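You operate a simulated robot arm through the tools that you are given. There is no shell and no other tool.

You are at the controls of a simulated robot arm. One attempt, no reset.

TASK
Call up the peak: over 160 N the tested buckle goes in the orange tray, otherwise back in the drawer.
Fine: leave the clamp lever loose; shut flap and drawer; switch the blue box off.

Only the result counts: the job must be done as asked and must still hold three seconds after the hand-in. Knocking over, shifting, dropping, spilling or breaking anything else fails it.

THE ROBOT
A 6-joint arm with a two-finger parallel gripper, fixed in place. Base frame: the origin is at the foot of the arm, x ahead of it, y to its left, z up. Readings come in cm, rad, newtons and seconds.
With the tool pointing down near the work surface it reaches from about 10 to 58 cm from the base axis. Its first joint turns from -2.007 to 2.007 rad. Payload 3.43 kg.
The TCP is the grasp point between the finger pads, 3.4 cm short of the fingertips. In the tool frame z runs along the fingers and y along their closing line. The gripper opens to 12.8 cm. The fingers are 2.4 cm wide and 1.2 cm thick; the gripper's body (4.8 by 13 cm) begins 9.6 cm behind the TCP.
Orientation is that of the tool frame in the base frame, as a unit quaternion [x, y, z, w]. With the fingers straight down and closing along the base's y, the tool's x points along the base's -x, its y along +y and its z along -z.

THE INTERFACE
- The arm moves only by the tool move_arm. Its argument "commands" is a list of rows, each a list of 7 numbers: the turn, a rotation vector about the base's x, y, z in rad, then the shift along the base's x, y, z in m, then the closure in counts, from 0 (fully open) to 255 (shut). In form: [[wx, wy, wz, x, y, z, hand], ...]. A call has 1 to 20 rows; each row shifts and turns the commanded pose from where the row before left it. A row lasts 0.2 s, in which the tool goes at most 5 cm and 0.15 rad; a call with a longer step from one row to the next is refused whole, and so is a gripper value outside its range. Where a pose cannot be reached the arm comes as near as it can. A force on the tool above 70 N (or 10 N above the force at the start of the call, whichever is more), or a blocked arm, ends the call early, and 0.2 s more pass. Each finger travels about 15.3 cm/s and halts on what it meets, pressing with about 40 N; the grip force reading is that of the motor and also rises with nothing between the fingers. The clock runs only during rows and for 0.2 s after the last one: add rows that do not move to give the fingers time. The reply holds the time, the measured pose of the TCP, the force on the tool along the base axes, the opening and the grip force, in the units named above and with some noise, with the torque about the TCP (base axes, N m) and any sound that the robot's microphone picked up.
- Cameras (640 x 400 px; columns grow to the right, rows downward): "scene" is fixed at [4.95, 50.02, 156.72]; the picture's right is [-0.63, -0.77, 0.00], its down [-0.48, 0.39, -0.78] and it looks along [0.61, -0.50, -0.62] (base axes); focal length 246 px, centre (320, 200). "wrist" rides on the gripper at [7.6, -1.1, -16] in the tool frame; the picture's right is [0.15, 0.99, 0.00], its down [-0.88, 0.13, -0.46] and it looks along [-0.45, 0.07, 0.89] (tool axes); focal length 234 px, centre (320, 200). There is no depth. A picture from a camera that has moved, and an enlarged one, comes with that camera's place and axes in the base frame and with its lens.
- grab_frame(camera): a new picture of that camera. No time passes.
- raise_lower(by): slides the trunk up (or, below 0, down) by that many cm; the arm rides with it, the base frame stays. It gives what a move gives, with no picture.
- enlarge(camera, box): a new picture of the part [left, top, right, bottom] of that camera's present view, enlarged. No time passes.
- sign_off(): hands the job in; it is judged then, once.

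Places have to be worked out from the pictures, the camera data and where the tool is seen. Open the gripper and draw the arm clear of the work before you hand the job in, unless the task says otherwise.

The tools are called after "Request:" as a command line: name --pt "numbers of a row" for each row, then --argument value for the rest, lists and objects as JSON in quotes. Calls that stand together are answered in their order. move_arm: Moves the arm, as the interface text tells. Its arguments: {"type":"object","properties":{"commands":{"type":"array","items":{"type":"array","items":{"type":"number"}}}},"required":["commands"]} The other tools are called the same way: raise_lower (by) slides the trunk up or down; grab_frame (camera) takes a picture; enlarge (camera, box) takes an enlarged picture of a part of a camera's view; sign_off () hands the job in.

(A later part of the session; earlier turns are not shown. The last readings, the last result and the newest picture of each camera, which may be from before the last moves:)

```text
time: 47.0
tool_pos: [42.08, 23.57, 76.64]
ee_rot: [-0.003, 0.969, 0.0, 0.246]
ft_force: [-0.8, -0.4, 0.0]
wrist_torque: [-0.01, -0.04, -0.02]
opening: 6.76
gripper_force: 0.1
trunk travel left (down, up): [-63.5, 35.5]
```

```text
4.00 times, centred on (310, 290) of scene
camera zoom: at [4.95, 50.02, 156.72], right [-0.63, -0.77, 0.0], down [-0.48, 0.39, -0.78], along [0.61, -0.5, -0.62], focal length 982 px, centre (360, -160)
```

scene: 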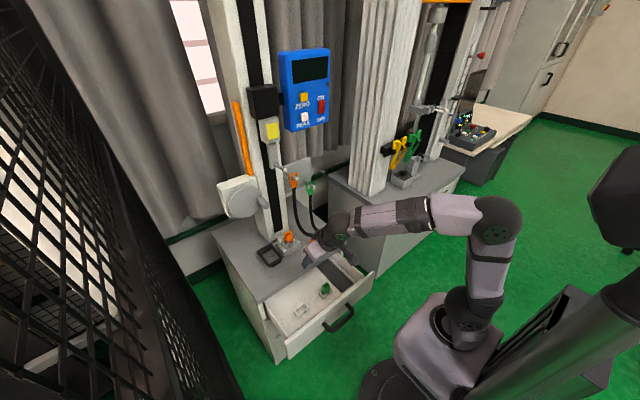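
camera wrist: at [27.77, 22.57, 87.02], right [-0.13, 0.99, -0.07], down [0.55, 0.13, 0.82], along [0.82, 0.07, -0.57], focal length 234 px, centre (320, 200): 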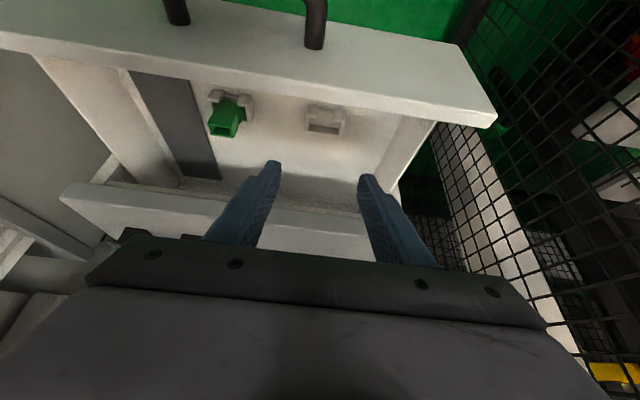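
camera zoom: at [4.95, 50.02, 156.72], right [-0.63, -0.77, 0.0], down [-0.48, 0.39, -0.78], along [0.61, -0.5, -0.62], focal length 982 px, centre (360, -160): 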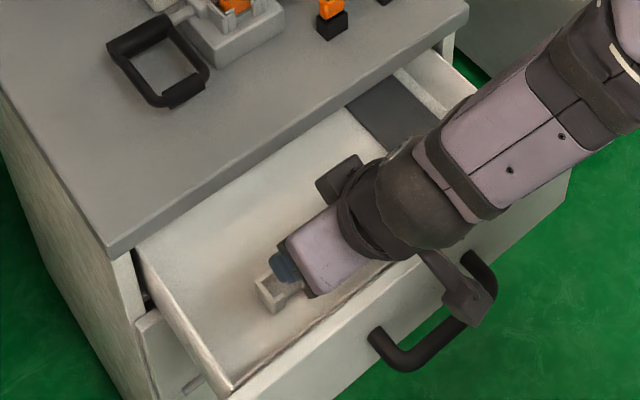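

Using wrist rays only, the holder is centred ≈(49.0, 24.2) with its rim at z≈58.5; the seated green buckle's top is at z≈64.2. Now I go up and over to the clamp, stopping above the orange buckle.

Request:
move_arm --pt "0 0 0 0 0 0.04 145" --pt "0 0 0 0 -0.02 0.04 145" --pt "0 0 0 0.01 -0.02 0.04 145" --pt "0 0 0 0.03 -0.02 0.03 145" --pt "0 0 0 0.04 -0.0187 0.01 145" --pt "0 0 0 0.04 0 0 145" --pt "0 0 0 0.04 0 0 145" --pt "0 0 0 0.04 0 0 145" --pt "0 0 0 0 0 0 145"

Request:
grab_frame --camera "wrist"

Request:
enlarge --camera "wrist" --box '[240, 80, 400, 230]'

Request:
enlarge --camera "scene" --box '[240, 180, 340, 270]'

```text
time: 49.0
tool_pos: [62.08, 15.92, 92.86]
ee_rot: [-0.002, 0.969, 0.0, 0.246]
ft_force: [0.7, 0.1, -0.6]
wrist_torque: [0.0, -0.01, -0.06]
opening: 5.52
gripper_force: 0.0
trunk travel left (down, up): [-63.5, 35.5]
```

```text
taken
camera wrist: at [47.69, 14.92, 103.17], right [-0.13, 0.99, -0.07], down [0.55, 0.13, 0.82], along [0.82, 0.07, -0.57], focal length 234 px, centre (320, 200)
```

wrist: 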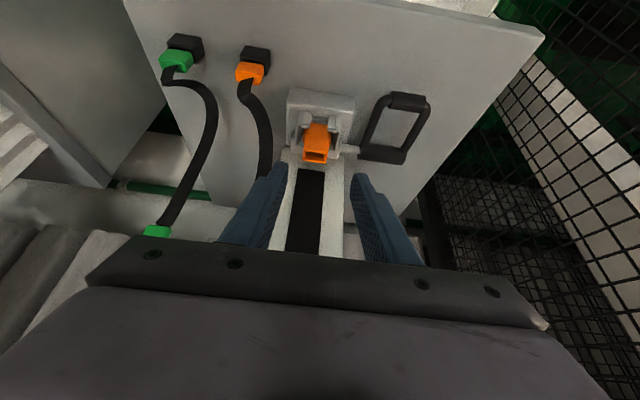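

```text
2.67 times, centred on (320, 155) of wrist
camera zoom: at [47.69, 14.92, 103.17], right [-0.13, 0.99, -0.07], down [0.55, 0.13, 0.82], along [0.82, 0.07, -0.57], focal length 624 px, centre (320, 320)
```

zoom: 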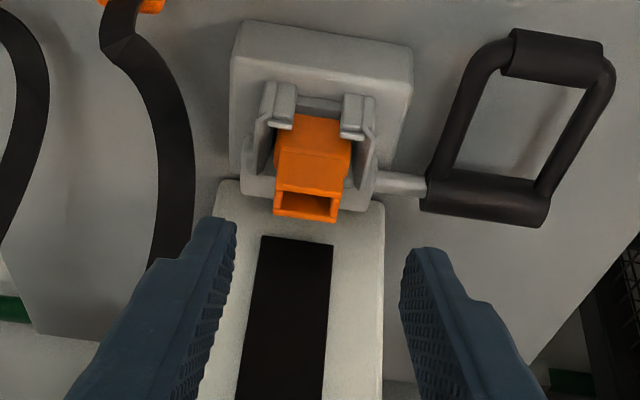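

```text
4.44 times, centred on (290, 225) of scene
camera zoom: at [4.95, 50.02, 156.72], right [-0.63, -0.77, 0.0], down [-0.48, 0.39, -0.78], along [0.61, -0.5, -0.62], focal length 1091 px, centre (453, 89)
```

zoom: 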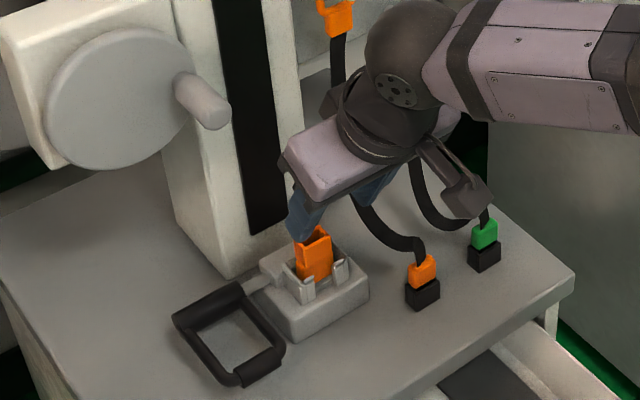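

The new view agrees: buckle top centre (68.0, 15.6, 82.9); cradle walls reach up to z≈80.8. I move over it and descend so that the lowest finger corner stays at ≈81.1.

Request:
move_arm --pt "0 0 0 0.024 -0.002 -0.01 145" --pt "0 0 0 0.024 -0.001 -0.01 145" --pt "0 0 0 0 0 -0.02 145" --pt "0 0 0 0 0 -0.02 145" --pt "0 0 0 0 0 0 145"

Request:
enlarge --camera "wrist" --box '[240, 80, 400, 230]'

Request:
enlarge --camera "scene" --box '[260, 200, 320, 260]'

```text
time: 50.2
tool_pos: [66.99, 15.68, 86.89]
ee_rot: [-0.002, 0.969, 0.0, 0.247]
ft_force: [-0.3, -0.7, 1.0]
wrist_torque: [0.03, 0.01, 0.01]
opening: 5.51
gripper_force: 0.2
trunk travel left (down, up): [-63.5, 35.5]
```

```text
2.67 times, centred on (320, 155) of wrist
camera zoom: at [52.65, 14.59, 97.22], right [-0.13, 0.99, -0.07], down [0.55, 0.13, 0.82], along [0.82, 0.07, -0.57], focal length 624 px, centre (320, 320)
```

zoom: 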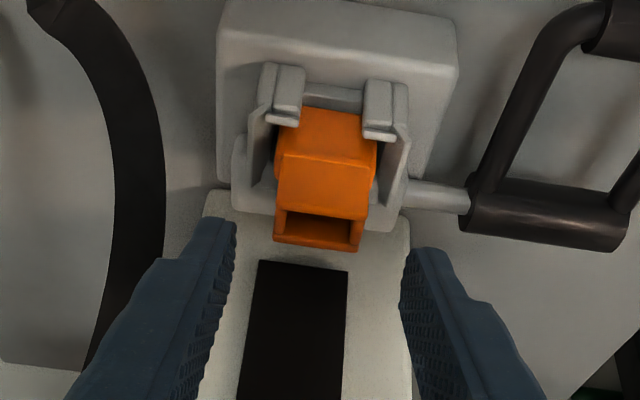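

```text
6.67 times, centred on (290, 230) of scene
camera zoom: at [4.95, 50.02, 156.72], right [-0.63, -0.77, 0.0], down [-0.48, 0.39, -0.78], along [0.61, -0.5, -0.62], focal length 1637 px, centre (520, 0)
```

zoom: 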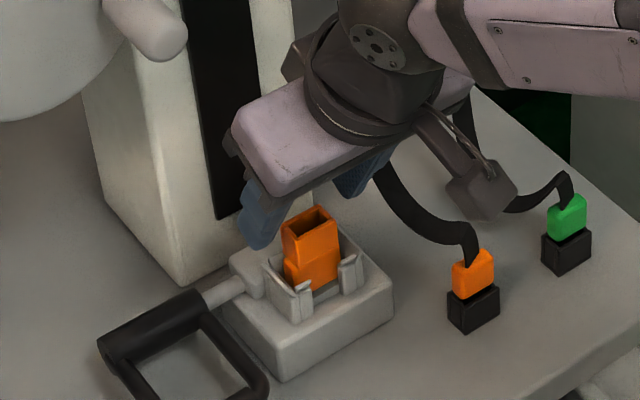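

Fingers straddle the buckle evenly. I descend the last 2.2 cm.

Request:
move_arm --pt "0 0 0 0 -0.001 -0.012 145" --pt "0 0 0 0 0 -0.01 145" --pt "0 0 0 0 0 0 145"

Request:
enlarge --camera "wrist" --box '[240, 80, 400, 230]'

Request:
enlarge --camera "scene" --box '[260, 200, 320, 260]'

```text
time: 51.0
tool_pos: [67.0, 15.52, 84.63]
ee_rot: [-0.001, 0.969, -0.001, 0.248]
ft_force: [0.9, 1.1, -0.8]
wrist_torque: [0.01, 0.01, -0.01]
opening: 5.52
gripper_force: 0.1
trunk travel left (down, up): [-63.5, 35.5]
```

```text
2.67 times, centred on (320, 155) of wrist
camera zoom: at [52.66, 14.52, 95.01], right [-0.13, 0.99, -0.07], down [0.55, 0.13, 0.82], along [0.82, 0.07, -0.57], focal length 624 px, centre (320, 320)
```

zoom: 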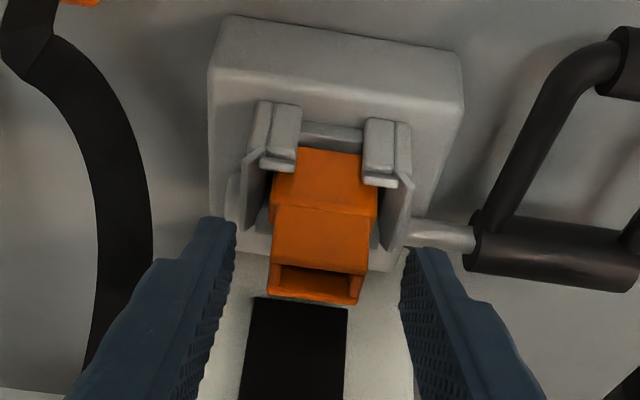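

```text
6.67 times, centred on (290, 230) of scene
camera zoom: at [4.95, 50.02, 156.72], right [-0.63, -0.77, 0.0], down [-0.48, 0.39, -0.78], along [0.61, -0.5, -0.62], focal length 1637 px, centre (520, 0)
```

zoom: 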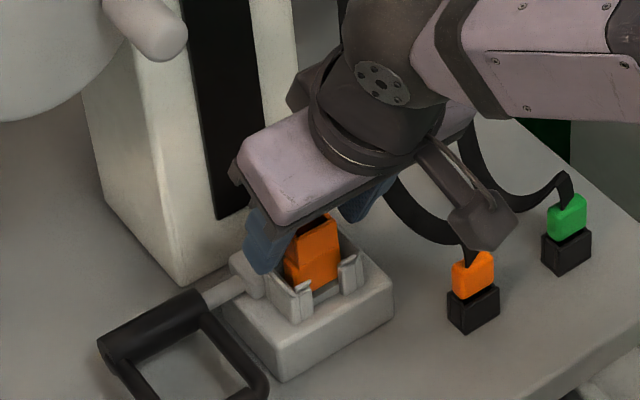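

Fingers are on either side of the buckle's upper part with no contact. I close on it gradually.

Request:
move_arm --pt "0 0 0 0 0.0005 0.001 165" --pt "0 0 0 0 0 0 180" --pt "0 0 0 0 0 0 200" --pt "0 0 0 0 0 0 200"

Request:
enlarge --camera "wrist" --box '[240, 80, 400, 230]'

```text
time: 52.0
tool_pos: [66.9, 15.55, 84.8]
ee_rot: [-0.001, 0.969, -0.001, 0.247]
ft_force: [-0.5, -0.3, 0.4]
wrist_torque: [-0.01, 0.03, -0.01]
opening: 2.91
gripper_force: 39.9
trunk travel left (down, up): [-63.5, 35.5]
```

```text
2.67 times, centred on (320, 155) of wrist
camera zoom: at [52.63, 14.54, 95.14], right [-0.13, 0.99, -0.07], down [0.55, 0.13, 0.82], along [0.82, 0.07, -0.57], focal length 624 px, centre (320, 320)
```

zoom: 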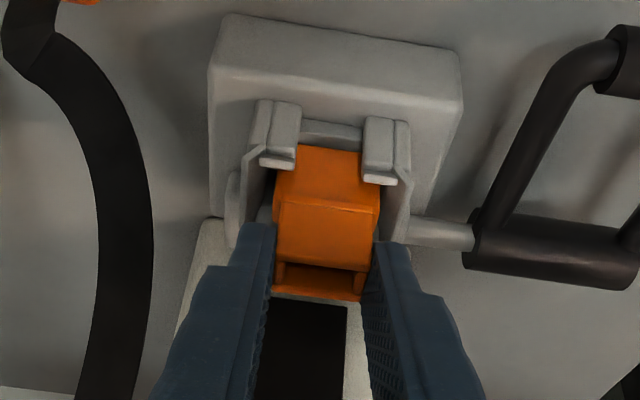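

Gripped at 2.91 cm with no side load. I lift 1 cm slowly to check the clamp lets go.

Request:
move_arm --pt "0 0 0 0 0 0.003 210" --pt "0 0 0 0 0 0.004 210" --pt "0 0 0 0 0 0.004 210" --pt "0 0 0 0 0 0 210"

Request:
enlarge --camera "wrist" --box '[240, 80, 400, 230]'

Request:
enlarge --camera "scene" --box '[260, 200, 320, 260]'

```text
time: 53.0
tool_pos: [66.94, 15.65, 85.75]
ee_rot: [-0.003, 0.969, 0.001, 0.247]
ft_force: [-0.9, -0.1, -0.5]
wrist_torque: [-0.01, -0.01, 0.03]
opening: 2.92
gripper_force: 40.1
trunk travel left (down, up): [-63.5, 35.5]
```

```text
2.67 times, centred on (320, 155) of wrist
camera zoom: at [52.67, 14.54, 96.2], right [-0.13, 0.99, -0.07], down [0.55, 0.13, 0.82], along [0.82, 0.07, -0.57], focal length 624 px, centre (320, 320)
```

zoom: 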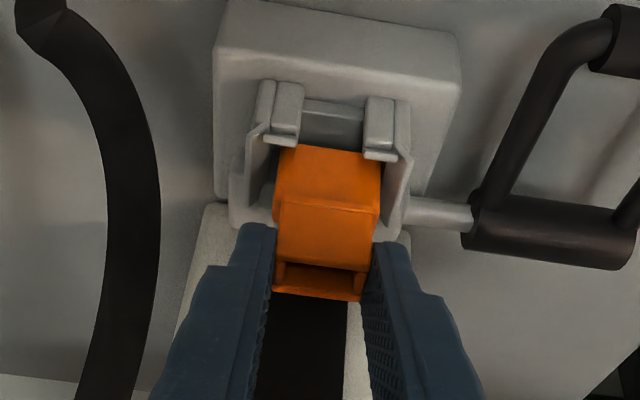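

```text
6.67 times, centred on (290, 230) of scene
camera zoom: at [4.95, 50.02, 156.72], right [-0.63, -0.77, 0.0], down [-0.48, 0.39, -0.78], along [0.61, -0.5, -0.62], focal length 1637 px, centre (520, 0)
```

zoom: 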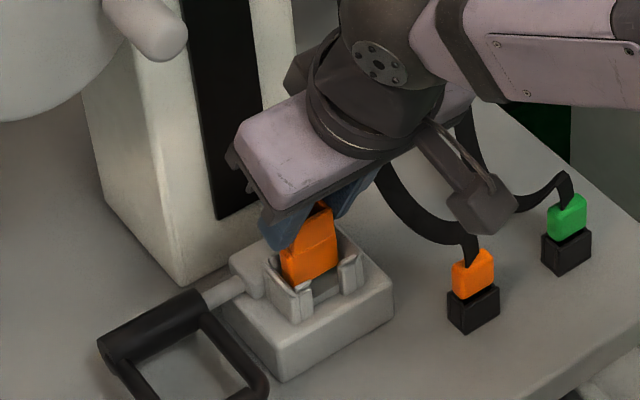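

The buckle rises freely – the clamp is loose. I lift it clear of the cradle by another 7 cm.

Request:
move_arm --pt "0 0 0 0 0 0.015 210" --pt "0 0 0 0 0 0.02 210" --pt "0 0 0 0 0 0.02 210" --pt "0 0 0 0 0 0.02 210" --pt "0 0 0 0 0 0 210"

Request:
grab_frame --camera "wrist"

Request:
enlarge --camera "scene" --box '[240, 170, 340, 270]'

```text
time: 54.2
tool_pos: [67.06, 15.61, 93.37]
ee_rot: [-0.002, 0.969, 0.0, 0.247]
ft_force: [0.0, -0.6, -0.8]
wrist_torque: [0.01, -0.03, 0.01]
opening: 2.89
gripper_force: 40.1
trunk travel left (down, up): [-63.5, 35.5]
```

```text
taken
camera wrist: at [52.65, 14.5, 103.74], right [-0.13, 0.99, -0.07], down [0.55, 0.13, 0.82], along [0.82, 0.07, -0.57], focal length 234 px, centre (320, 200)
```

wrist: 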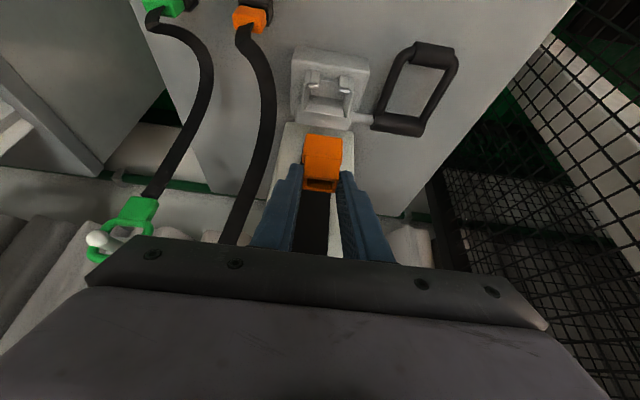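

```text
4.00 times, centred on (290, 220) of scene
camera zoom: at [4.95, 50.02, 156.72], right [-0.63, -0.77, 0.0], down [-0.48, 0.39, -0.78], along [0.61, -0.5, -0.62], focal length 982 px, centre (440, 120)
```

zoom: 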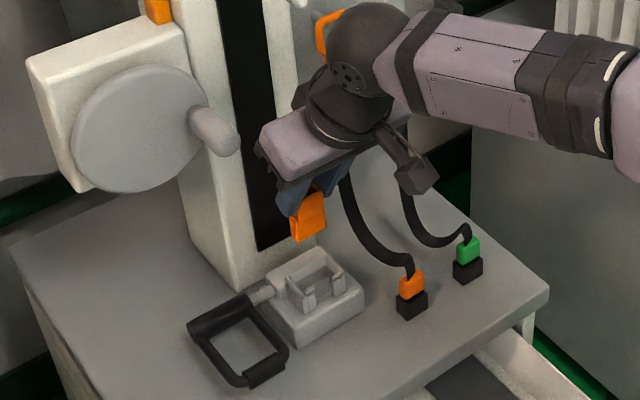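

The orange buckle is out and hanging straight; lever stays flat. I carry it back over the drawer, above the empty holder, staying high.

Request:
move_arm --pt "0 0 0 -0.03 0.01 0 210" --pt "0 0 0 -0.04 0.019 0 210" --pt "0 0 0 -0.04 0.019 0 210" --pt "0 0 0 -0.04 0.019 0 210" --pt "0 0 0 -0.0425 0.019 -0.02 210" --pt "0 0 0 0 0 -0.04 210" --pt "0 0 0 0 0 -0.04 210" --pt "0 0 0 0 0 -0.01 210" --pt "0 0 0 0 0 0 210"

Request:
grab_frame --camera "wrist"

Request:
enlarge --camera "wrist" --box '[180, 60, 420, 210]'

Request:
enlarge --camera "scene" --box '[250, 220, 370, 330]'

```text
refused: row 5 steps farther than a row can; nothing moved
```

```text
taken
camera wrist: at [52.65, 14.5, 103.74], right [-0.13, 0.99, -0.07], down [0.55, 0.13, 0.82], along [0.82, 0.07, -0.57], focal length 234 px, centre (320, 200)
```

wrist: 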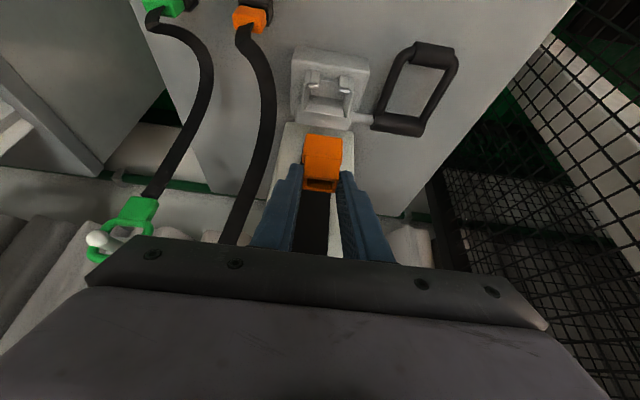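

```text
2.67 times, centred on (300, 135) of wrist
camera zoom: at [52.65, 14.5, 103.74], right [-0.13, 0.99, -0.07], down [0.55, 0.13, 0.82], along [0.82, 0.07, -0.57], focal length 624 px, centre (373, 373)
```

zoom: 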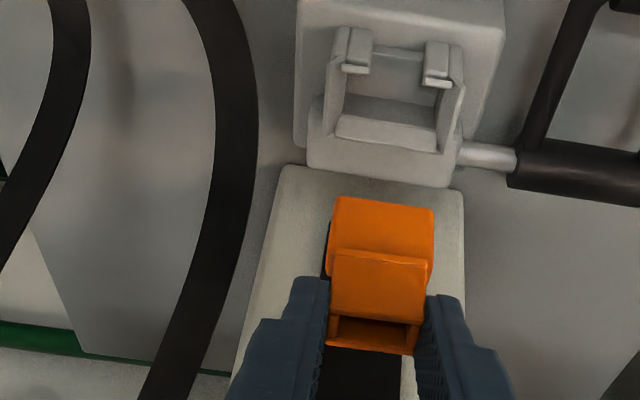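

```text
3.64 times, centred on (310, 275) of scene
camera zoom: at [4.95, 50.02, 156.72], right [-0.63, -0.77, 0.0], down [-0.48, 0.39, -0.78], along [0.61, -0.5, -0.62], focal length 893 px, centre (356, -73)
```

zoom: 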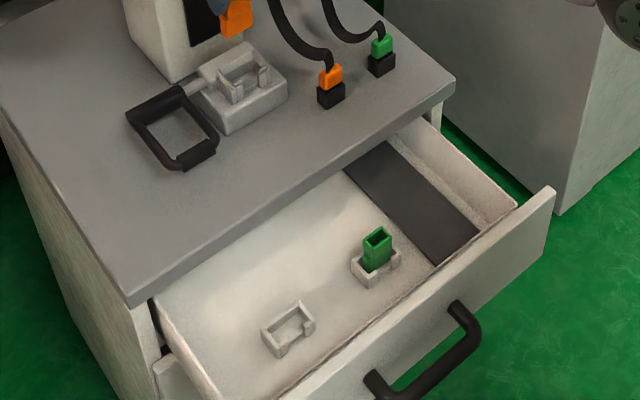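

Row 5 was slightly too long and nothing moved; I resend the transfer with shorter steps.

Request:
move_arm --pt "0 0 0 -0.03 0.01 0 210" --pt "0 0 0 -0.038 0.018 0 210" --pt "0 0 0 -0.038 0.018 0 210" --pt "0 0 0 -0.038 0.018 0 210" --pt "0 0 0 -0.038 0.018 0 210" --pt "0 0 0 -0.0105 0.004 -0.035 210" --pt "0 0 0 0 0 -0.04 210" --pt "0 0 0 0 0 -0.03 210" --pt "0 0 0 0 0 0 210"

Request:
grab_frame --camera "wrist"

Request:
enlarge --camera "wrist" --box '[180, 60, 420, 210]'

Request:
enlarge --camera "scene" --box '[250, 220, 370, 330]'

```text
time: 56.2
tool_pos: [47.72, 24.21, 82.81]
ee_rot: [-0.002, 0.969, 0.0, 0.247]
ft_force: [-0.1, 0.1, 0.2]
wrist_torque: [-0.01, 0.03, -0.01]
opening: 2.88
gripper_force: 39.9
trunk travel left (down, up): [-63.5, 35.5]
```

```text
taken
camera wrist: at [33.46, 23.08, 93.17], right [-0.13, 0.99, -0.07], down [0.55, 0.13, 0.82], along [0.82, 0.07, -0.57], focal length 234 px, centre (320, 200)
```

wrist: 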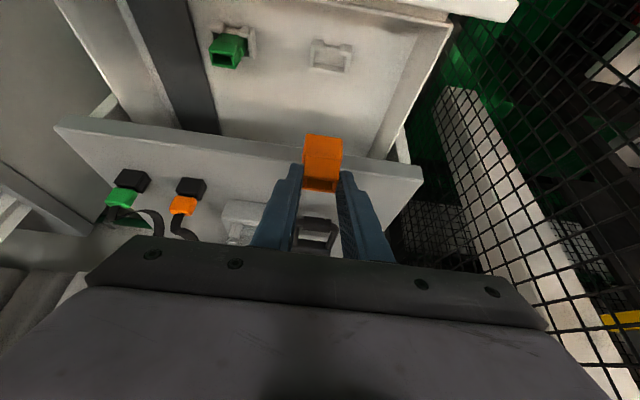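

```text
2.67 times, centred on (300, 135) of wrist
camera zoom: at [33.46, 23.08, 93.17], right [-0.13, 0.99, -0.07], down [0.55, 0.13, 0.82], along [0.82, 0.07, -0.57], focal length 624 px, centre (373, 373)
```

zoom: 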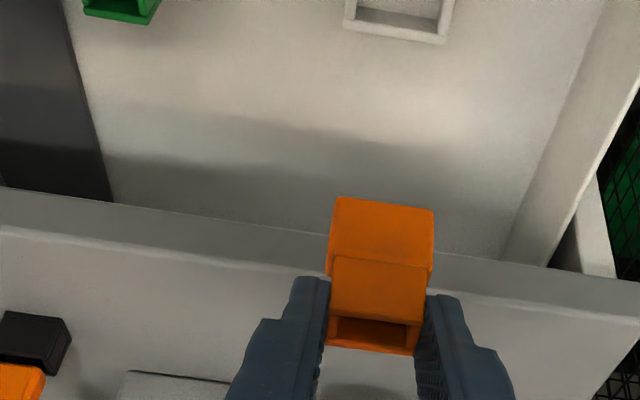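

```text
3.64 times, centred on (310, 275) of scene
camera zoom: at [4.95, 50.02, 156.72], right [-0.63, -0.77, 0.0], down [-0.48, 0.39, -0.78], along [0.61, -0.5, -0.62], focal length 893 px, centre (356, -73)
```

zoom: 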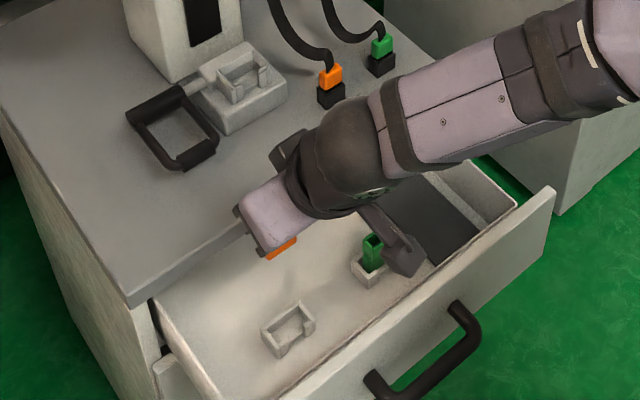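

Request:
enlarge --camera "wrist" --box '[190, 10, 390, 110]'

```text
3.20 times, centred on (290, 60) of wrist
camera zoom: at [33.46, 23.08, 93.17], right [-0.13, 0.99, -0.07], down [0.55, 0.13, 0.82], along [0.82, 0.07, -0.57], focal length 749 px, centre (416, 648)
```

zoom: 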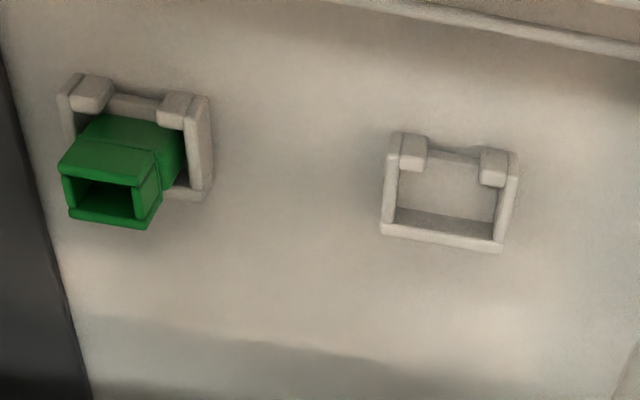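

The buckle's top centre is at ≈(48.9, 24.2), right over the holder centre (48.9, 24.2). I descend straight down to just above the holder.

Request:
move_arm --pt "0 0 0 0 0 -0.035 210" --pt "0 0 0 0 0 -0.035 210" --pt "0 0 0 0 0 -0.035 210" --pt "0 0 0 0 0 -0.025 210" --pt "0 0 0 0 0 0 210"

Request:
grab_frame --camera "wrist"

Request:
enlarge --camera "wrist" --box '[230, 60, 410, 210]'

Request:
enlarge --camera "scene" --box '[260, 260, 340, 330]'

```text
time: 57.4
tool_pos: [47.88, 24.11, 69.78]
ee_rot: [-0.002, 0.969, 0.0, 0.247]
ft_force: [-0.1, -0.3, 0.1]
wrist_torque: [0.01, -0.02, -0.02]
opening: 2.92
gripper_force: 39.9
trunk travel left (down, up): [-63.5, 35.5]
```

```text
taken
camera wrist: at [33.51, 23.04, 80.31], right [-0.13, 0.99, -0.07], down [0.55, 0.13, 0.82], along [0.82, 0.07, -0.57], focal length 234 px, centre (320, 200)
```

wrist: 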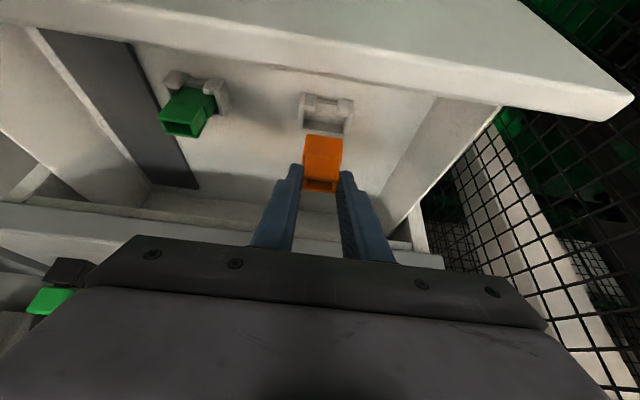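

```text
2.67 times, centred on (320, 135) of wrist
camera zoom: at [33.51, 23.04, 80.31], right [-0.13, 0.99, -0.07], down [0.55, 0.13, 0.82], along [0.82, 0.07, -0.57], focal length 624 px, centre (320, 373)
```

zoom: 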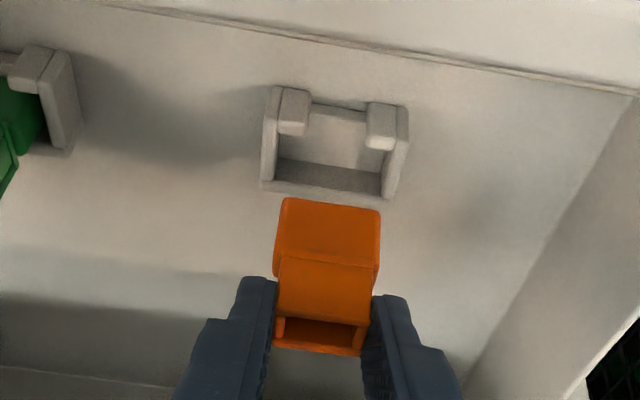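

```text
5.71 times, centred on (300, 295) of scene
camera zoom: at [4.95, 50.02, 156.72], right [-0.63, -0.77, 0.0], down [-0.48, 0.39, -0.78], along [0.61, -0.5, -0.62], focal length 1403 px, centre (434, -343)
```

zoom: 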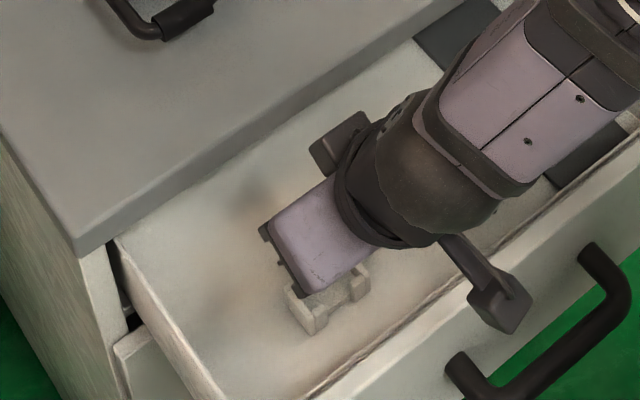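

Buckle bottom is at z≈63.3; the holder centre measures (48.8, 24.0) here, so I shift −0.15 cm in x and y and lower 2.3 cm to just above its rim.

Request:
move_arm --pt "0 0 0 -0.0015 -0.0015 -0.012 210" --pt "0 0 0 0 0 -0.011 210" --pt "0 0 0 0 0 0 210"

Request:
enlarge --camera "wrist" --box '[260, 70, 390, 200]'

Request:
enlarge --camera "scene" --box '[280, 275, 330, 320]'

```text
time: 58.2
tool_pos: [47.68, 24.09, 67.54]
ee_rot: [-0.002, 0.969, 0.0, 0.247]
ft_force: [0.4, 0.4, 0.4]
wrist_torque: [0.0, -0.03, -0.02]
opening: 2.93
gripper_force: 40.2
trunk travel left (down, up): [-63.5, 35.5]
```

```text
3.08 times, centred on (325, 135) of wrist
camera zoom: at [33.37, 22.92, 77.94], right [-0.13, 0.99, -0.07], down [0.55, 0.13, 0.82], along [0.82, 0.07, -0.57], focal length 720 px, centre (305, 400)
```

zoom: 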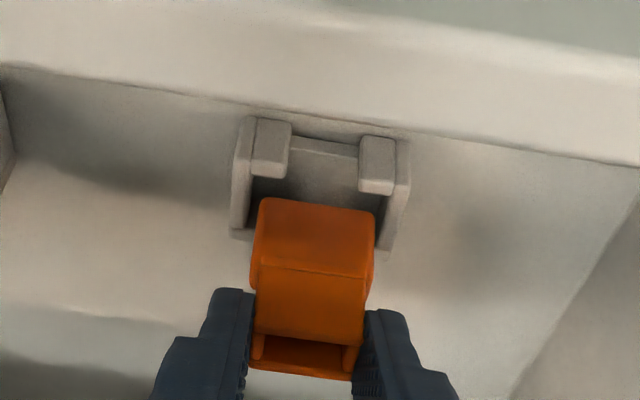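

```text
8.89 times, centred on (305, 298) of scene
camera zoom: at [4.95, 50.02, 156.72], right [-0.63, -0.77, 0.0], down [-0.48, 0.39, -0.78], along [0.61, -0.5, -0.62], focal length 2182 px, centre (453, -667)
```

zoom: 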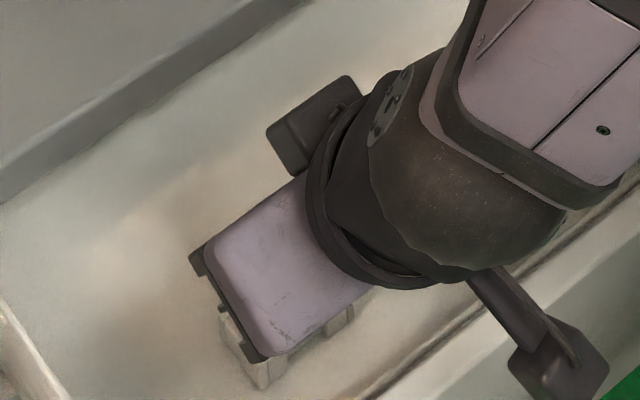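

Request:
enlarge --camera "wrist" --box '[295, 100, 350, 150]'

Request:
enlarge --camera "wrist" --box '[140, 60, 240, 150]'

```text
8.00 times, centred on (322, 125) of wrist
camera zoom: at [33.37, 22.92, 77.94], right [-0.13, 0.99, -0.07], down [0.55, 0.13, 0.82], along [0.82, 0.07, -0.57], focal length 1873 px, centre (300, 800)
```

zoom: 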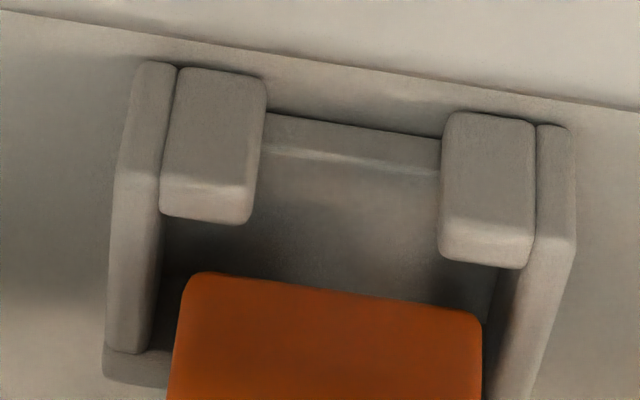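

```text
4.44 times, centred on (190, 105) of wrist
camera zoom: at [33.37, 22.92, 77.94], right [-0.13, 0.99, -0.07], down [0.55, 0.13, 0.82], along [0.82, 0.07, -0.57], focal length 1041 px, centre (898, 622)
```

zoom: 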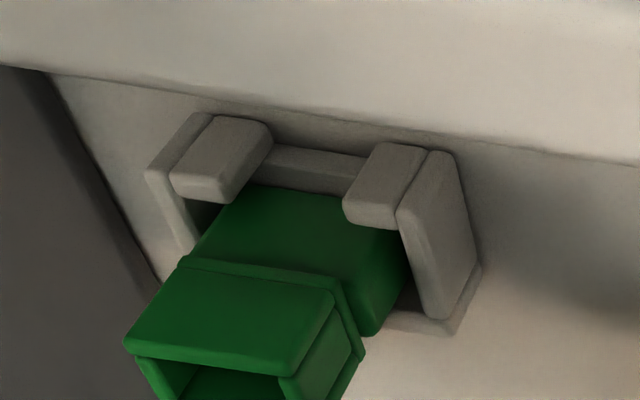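

From the close-up, the holder pocket spans x≈47.65–49.75 and y≈22.0–26.3, rim z≈60.1, floor ≈57.9; the buckle's lower body (bottom z≈61) lines up with it. I lower in 3 mm steps watching the force.

Request:
move_arm --pt "0 0 0 0.0007 0 -0.003 210" --pt "0 0 0 0 0 -0.003 210" --pt "0 0 0 0 0 -0.003 210" --pt "0 0 0 0 0 -0.003 210" --pt "0 0 0 0 0 -0.003 210" --pt "0 0 0 0 0 0 210"

Request:
enlarge --camera "wrist" --box '[280, 90, 370, 180]'

```text
time: 59.6
tool_pos: [47.79, 23.92, 65.95]
ee_rot: [-0.001, 0.969, -0.001, 0.247]
ft_force: [0.3, -0.2, -0.5]
wrist_torque: [0.0, 0.04, 0.05]
opening: 2.91
gripper_force: 40.0
trunk travel left (down, up): [-63.5, 35.5]
```

```text
4.44 times, centred on (325, 135) of wrist
camera zoom: at [33.32, 22.93, 76.43], right [-0.13, 0.99, -0.07], down [0.55, 0.13, 0.82], along [0.82, 0.07, -0.57], focal length 1041 px, centre (298, 489)
```

zoom: 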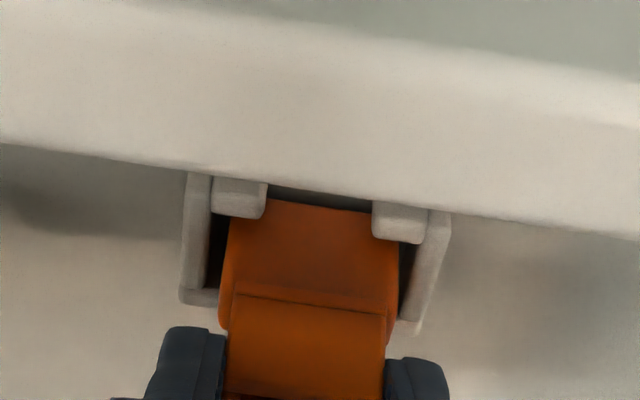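

The buckle has entered the pocket behind the lips with no contact force. I keep lowering in small steps until it seats.

Request:
move_arm --pt "0 0 0 0 0.001 -0.003 210" --pt "0 0 0 0 0 -0.003 210" --pt "0 0 0 0 0 -0.003 210" --pt "0 0 0 0 0 0 210"

Request:
enlarge --camera "wrist" --box '[280, 90, 370, 180]'

```text
time: 60.6
tool_pos: [47.74, 24.07, 65.7]
ee_rot: [-0.001, 0.968, 0.002, 0.252]
ft_force: [1.0, -3.5, 38.6]
wrist_torque: [-0.18, -0.43, -0.03]
opening: 2.91
gripper_force: 39.6
trunk travel left (down, up): [-63.5, 35.5]
```

```text
4.44 times, centred on (325, 135) of wrist
camera zoom: at [33.32, 22.98, 75.95], right [-0.13, 0.99, -0.07], down [0.55, 0.13, 0.83], along [0.83, 0.07, -0.56], focal length 1041 px, centre (298, 489)
```

zoom: 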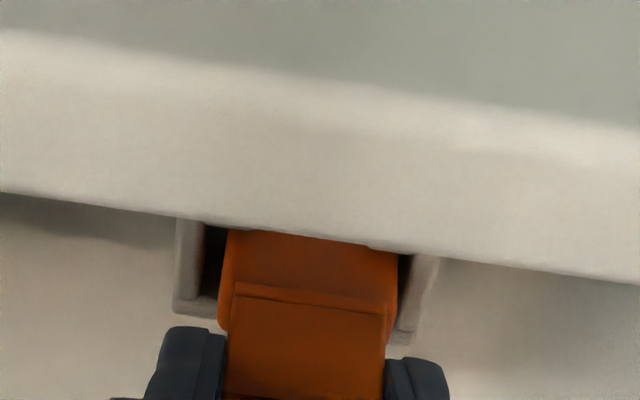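

Contact force 39 N acts right through the buckle's centre (torque arm ≈1.1 cm = buckle offset), at the height predicted for a seated buckle – it is standing on the holder floor. I relieve the pressure and open the fingers.

Request:
move_arm --pt "0 0 0 0 0 0.005 210" --pt "0 0 0 0 0 0 195" --pt "0 0 0 0 0 0 185" --pt "0 0 0 0 0 0 170" --pt "0 0 0 0 0 0 150" --pt "0 0 0 0 0 0 150"

Request:
enlarge --camera "wrist" --box '[260, 90, 390, 220]'

```text
time: 62.0
tool_pos: [47.56, 24.08, 65.55]
ee_rot: [-0.002, 0.969, 0.0, 0.246]
ft_force: [0.4, -0.2, -0.3]
wrist_torque: [-0.02, -0.01, 0.03]
opening: 5.26
gripper_force: 0.0
trunk travel left (down, up): [-63.5, 35.5]
```

```text
3.08 times, centred on (325, 155) of wrist
camera zoom: at [33.3, 22.98, 76.04], right [-0.13, 0.99, -0.07], down [0.55, 0.13, 0.82], along [0.82, 0.07, -0.57], focal length 720 px, centre (305, 338)
```

zoom: 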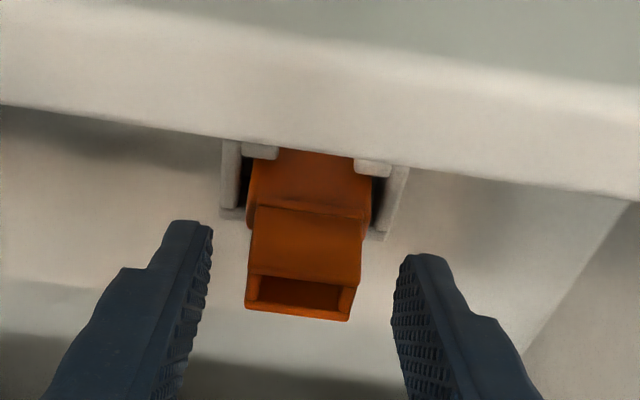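

The buckle stands in the holder by itself. I lift straight up clear of it and look.

Request:
move_arm --pt "0 0 0 0 0 0.015 150" --pt "0 0 0 0 0 0.03 150" --pt "0 0 0 0 0 0.04 150" --pt "0 0 0 -0.01 0 0.04 150" --pt "0 0 0 -0.02 0 0.03 150" --pt "0 0 0 0 0 0 150"

Request:
grab_frame --camera "wrist"

Request:
enlarge --camera "wrist" --box '[190, 40, 400, 170]'

Request:
enlarge --camera "scene" --box '[250, 220, 370, 330]'

```text
time: 63.4
tool_pos: [44.49, 24.18, 81.01]
ee_rot: [-0.002, 0.969, 0.0, 0.247]
ft_force: [-0.6, 0.5, 0.1]
wrist_torque: [0.0, -0.04, -0.01]
opening: 5.3
gripper_force: 0.0
trunk travel left (down, up): [-63.5, 35.5]
```

```text
taken
camera wrist: at [30.2, 23.04, 91.42], right [-0.13, 0.99, -0.07], down [0.56, 0.13, 0.82], along [0.82, 0.07, -0.57], focal length 234 px, centre (320, 200)
```

wrist: 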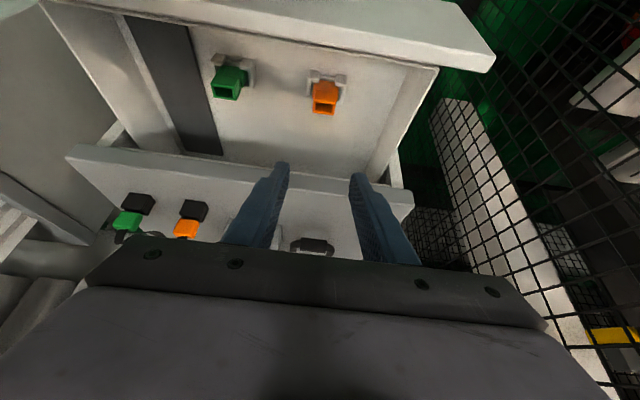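

```text
3.05 times, centred on (295, 105) of wrist
camera zoom: at [30.2, 23.04, 91.42], right [-0.13, 0.99, -0.07], down [0.56, 0.13, 0.82], along [0.82, 0.07, -0.57], focal length 714 px, centre (396, 490)
```

zoom: 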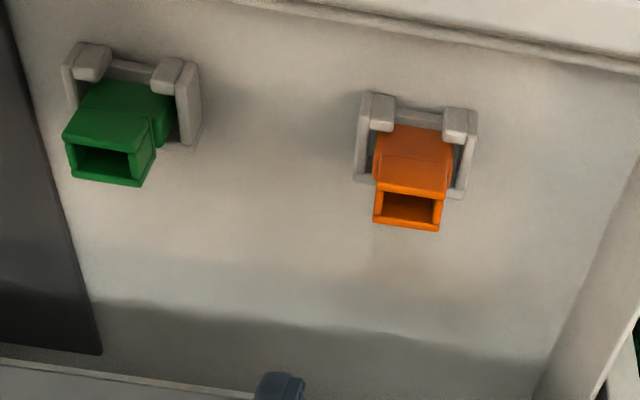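

```text
3.64 times, centred on (310, 275) of scene
camera zoom: at [4.95, 50.02, 156.72], right [-0.63, -0.77, 0.0], down [-0.48, 0.39, -0.78], along [0.61, -0.5, -0.62], focal length 893 px, centre (356, -73)
```

zoom: 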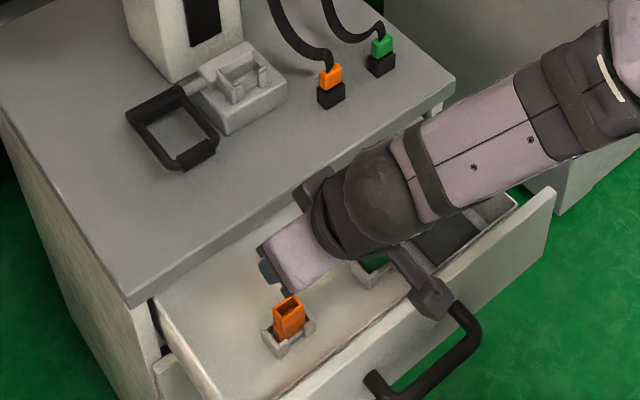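

The orange buckle sits upright in its holder just like the green one. Now the drawer must be closed; I look at the front panel geometry to choose where to push.

Request:
enlarge --camera "wrist" --box '[60, 0, 500, 140]'

Request:
enlarge --camera "scene" --box '[260, 250, 400, 370]'

```text
1.45 times, centred on (280, 70) of wrist
camera zoom: at [30.2, 23.04, 91.42], right [-0.13, 0.99, -0.07], down [0.56, 0.13, 0.82], along [0.82, 0.07, -0.57], focal length 341 px, centre (378, 389)
```

zoom: 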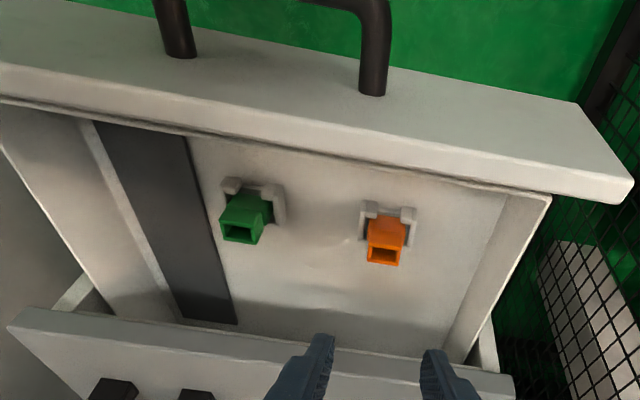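

```text
3.33 times, centred on (330, 310) of scene
camera zoom: at [4.95, 50.02, 156.72], right [-0.63, -0.77, 0.0], down [-0.48, 0.39, -0.78], along [0.61, -0.5, -0.62], focal length 818 px, centre (287, -167)
```

zoom: 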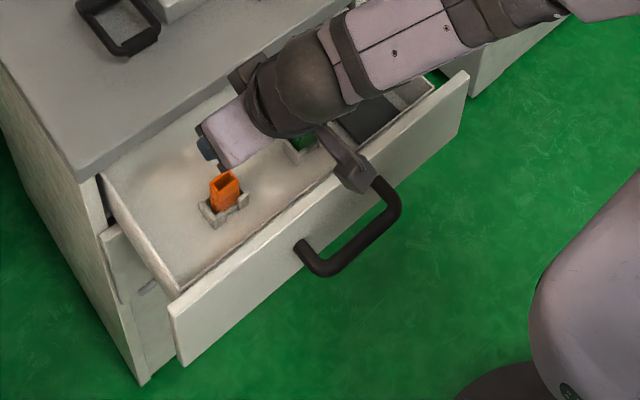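

The panel top is at z≈68.5 and the handle bar at (≈33.4, 10–20, 62.5). I'll push the handle bar's front with closed, vertical fingers; first I go to a point above and in front of it to test the reach.

Request:
move_arm --pt "0 0.124 0 -0.036 -0.022 0 255" --pt "0 0.124 0 -0.036 -0.022 0 255" --pt "0 0.124 0 -0.036 -0.022 0 255" --pt "0 0.125 0 -0.036 -0.021 0 255" --pt "0 0 0 0 0 0 255"

Request:
grab_frame --camera "wrist"

Request:
grab_frame --camera "scene"

```text
time: 64.6
tool_pos: [30.29, 15.15, 81.05]
ee_rot: [-0.003, 1.0, 0.0, 0.0]
ft_force: [0.0, 0.2, 0.2]
wrist_torque: [0.0, 0.0, 0.0]
opening: 0.01
gripper_force: 33.1
trunk travel left (down, up): [-63.5, 35.5]
```

```text
taken
camera wrist: at [22.6, 14.06, 97.06], right [-0.15, 0.99, 0.0], down [0.88, 0.13, 0.46], along [0.45, 0.07, -0.89], focal length 234 px, centre (320, 200)
```

wrist: 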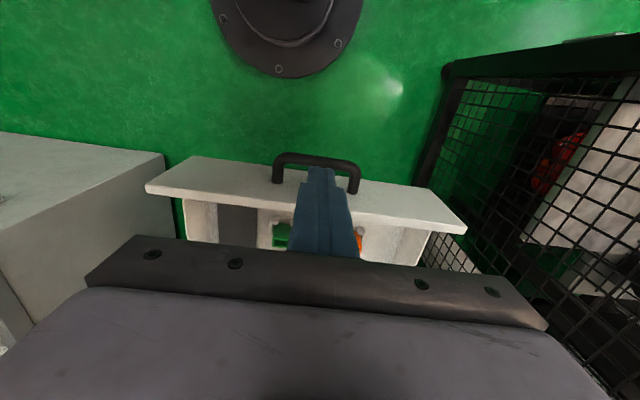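

```text
taken
```

scene: 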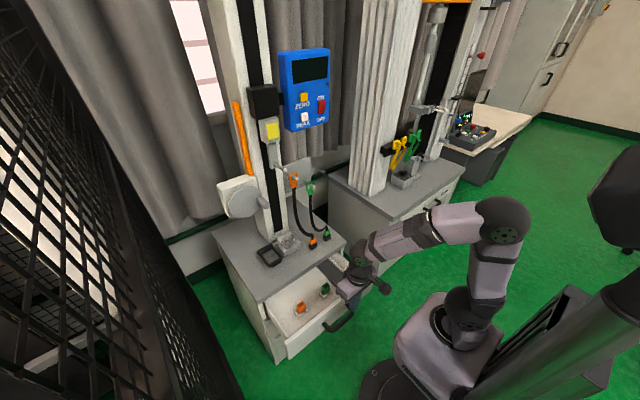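

Reachable: tool vertical at (30.3, 15.2, 81), and the bar is measured at x≈33.4, so descending here stays ~1 cm in front of it. I lower to z≈64.

Request:
move_arm --pt "0 0 0 -0.003 0 -0.035 255" --pt "0 0 0 0 0 -0.035 255" --pt "0 0 0 0 0 -0.035 255" --pt "0 0 0 0 0 -0.035 255" --pt "0 0 0 0 0 -0.03 255" --pt "0 0 0 0 0 0 255"

Request:
grab_frame --camera "wrist"

Request:
enlarge --camera "scene" --box '[260, 240, 420, 380]'

```text
time: 66.0
tool_pos: [30.13, 15.4, 64.01]
ee_rot: [-0.002, 1.0, 0.0, 0.002]
ft_force: [-0.2, -0.2, -0.1]
wrist_torque: [0.02, -0.02, -0.01]
opening: 0.03
gripper_force: 32.7
trunk travel left (down, up): [-63.5, 35.5]
```

```text
taken
camera wrist: at [22.48, 14.29, 79.96], right [-0.15, 0.99, 0.0], down [0.88, 0.13, 0.46], along [0.45, 0.07, -0.89], focal length 234 px, centre (320, 200)
```

wrist: 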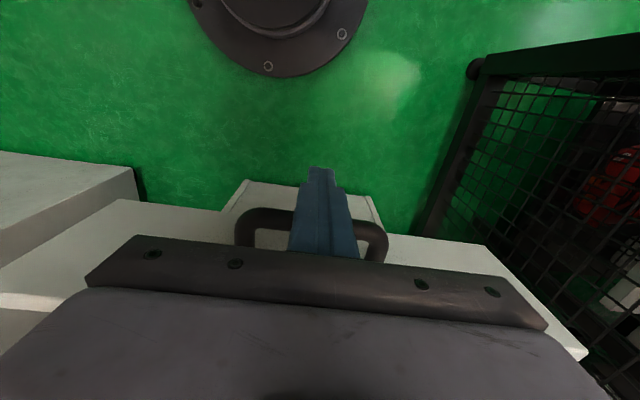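

```text
2.86 times, centred on (340, 310) of scene
camera zoom: at [4.95, 50.02, 156.72], right [-0.63, -0.77, 0.0], down [-0.48, 0.39, -0.78], along [0.61, -0.5, -0.62], focal length 701 px, centre (263, -114)
```

zoom: 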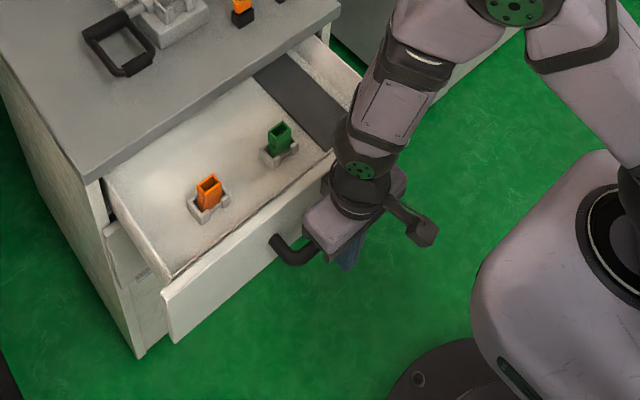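

Fingers are in front of the bar. I push gently in +x, starting slow and watching the buckles and force.

Request:
move_arm --pt "0 0 0 0.005 0 0 255" --pt "0 0 0 0.005 0 0 255" --pt "0 0 0 0.005 0 0 255" --pt "0 0 0 0.007 0 0 255" --pt "0 0 0 0.008 0 0 255" --pt "0 0 0 0.009 0 0 255" --pt "0 0 0 0.01 0 0 255" --pt "0 0 0 0 0 0 255"

Request:
enlarge --camera "scene" --box '[260, 240, 420, 380]'

```text
time: 67.8
tool_pos: [34.86, 15.48, 64.07]
ee_rot: [-0.002, 1.0, 0.0, 0.002]
ft_force: [-0.6, -0.2, 0.8]
wrist_torque: [0.03, -0.01, 0.01]
opening: 0.03
gripper_force: 33.0
trunk travel left (down, up): [-63.5, 35.5]
```

```text
2.86 times, centred on (340, 310) of scene
camera zoom: at [4.95, 50.02, 156.72], right [-0.63, -0.77, 0.0], down [-0.48, 0.39, -0.78], along [0.61, -0.5, -0.62], focal length 701 px, centre (263, -114)
```

zoom: 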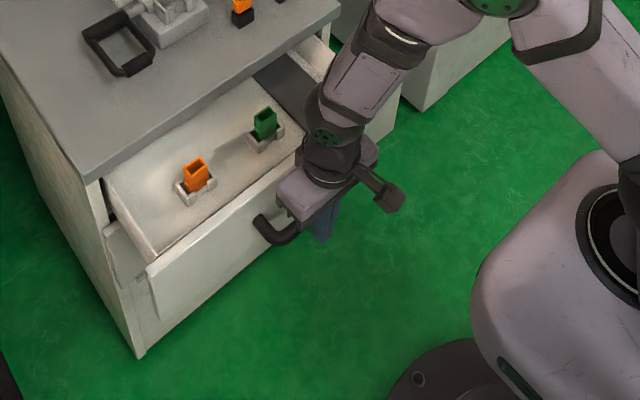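

The drawer is sliding in smoothly and both buckles stay upright. I keep pushing at ~5 cm/s.

Request:
move_arm --pt "0 0 0 0.008 0 0 255" --pt "0 0 0 0.01 0 0 255" --pt "0 0 0 0.01 0 0 255" --pt "0 0 0 0.01 0 0 255" --pt "0 0 0 0.01 0 0 255" --pt "0 0 0 0.01 0 0 255" --pt "0 0 0 0.01 0 0 255" --pt "0 0 0 0.01 0 0 255" --pt "0 0 0 0.01 0 0 255" --pt "0 0 0 0.008 0 0 255" --pt "0 0 0 0 0 0 255"

Request:
enlarge --camera "scene" --box '[240, 220, 380, 350]'

```text
time: 70.2
tool_pos: [44.48, 15.42, 64.11]
ee_rot: [-0.002, 1.0, -0.001, 0.0]
ft_force: [0.5, -0.7, -0.4]
wrist_torque: [0.01, 0.01, 0.01]
opening: 0.0
gripper_force: 33.1
trunk travel left (down, up): [-63.5, 35.5]
```

```text
3.08 times, centred on (310, 285) of scene
camera zoom: at [4.95, 50.02, 156.72], right [-0.63, -0.77, 0.0], down [-0.48, 0.39, -0.78], along [0.61, -0.5, -0.62], focal length 755 px, centre (351, -62)
```

zoom: 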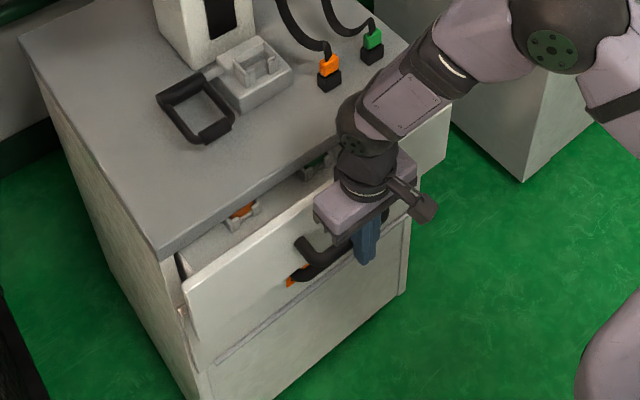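

Nearly there. I push the remaining ~4.5 cm in decreasing steps, watching for the closing force.

Request:
move_arm --pt "0 0 0 0.008 0 0 255" --pt "0 0 0 0.008 0 0 255" --pt "0 0 0 0.008 0 0 255" --pt "0 0 0 0.008 0 0 255" --pt "0 0 0 0.005 0 0 255" --pt "0 0 0 0.004 0 0 255" --pt "0 0 0 0 0 0 255"

Request:
enlarge --camera "scene" --box '[240, 220, 380, 350]'

```text
time: 71.8
tool_pos: [48.59, 15.41, 64.1]
ee_rot: [-0.001, 1.0, 0.0, 0.001]
ft_force: [-0.4, -0.6, 0.8]
wrist_torque: [0.03, 0.01, -0.04]
opening: 0.01
gripper_force: 33.1
trunk travel left (down, up): [-63.5, 35.5]
```

```text
3.08 times, centred on (310, 285) of scene
camera zoom: at [4.95, 50.02, 156.72], right [-0.63, -0.77, 0.0], down [-0.48, 0.39, -0.78], along [0.61, -0.5, -0.62], focal length 755 px, centre (351, -62)
```

zoom: 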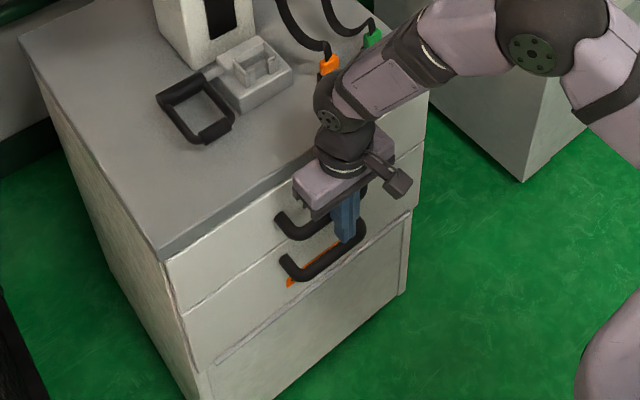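

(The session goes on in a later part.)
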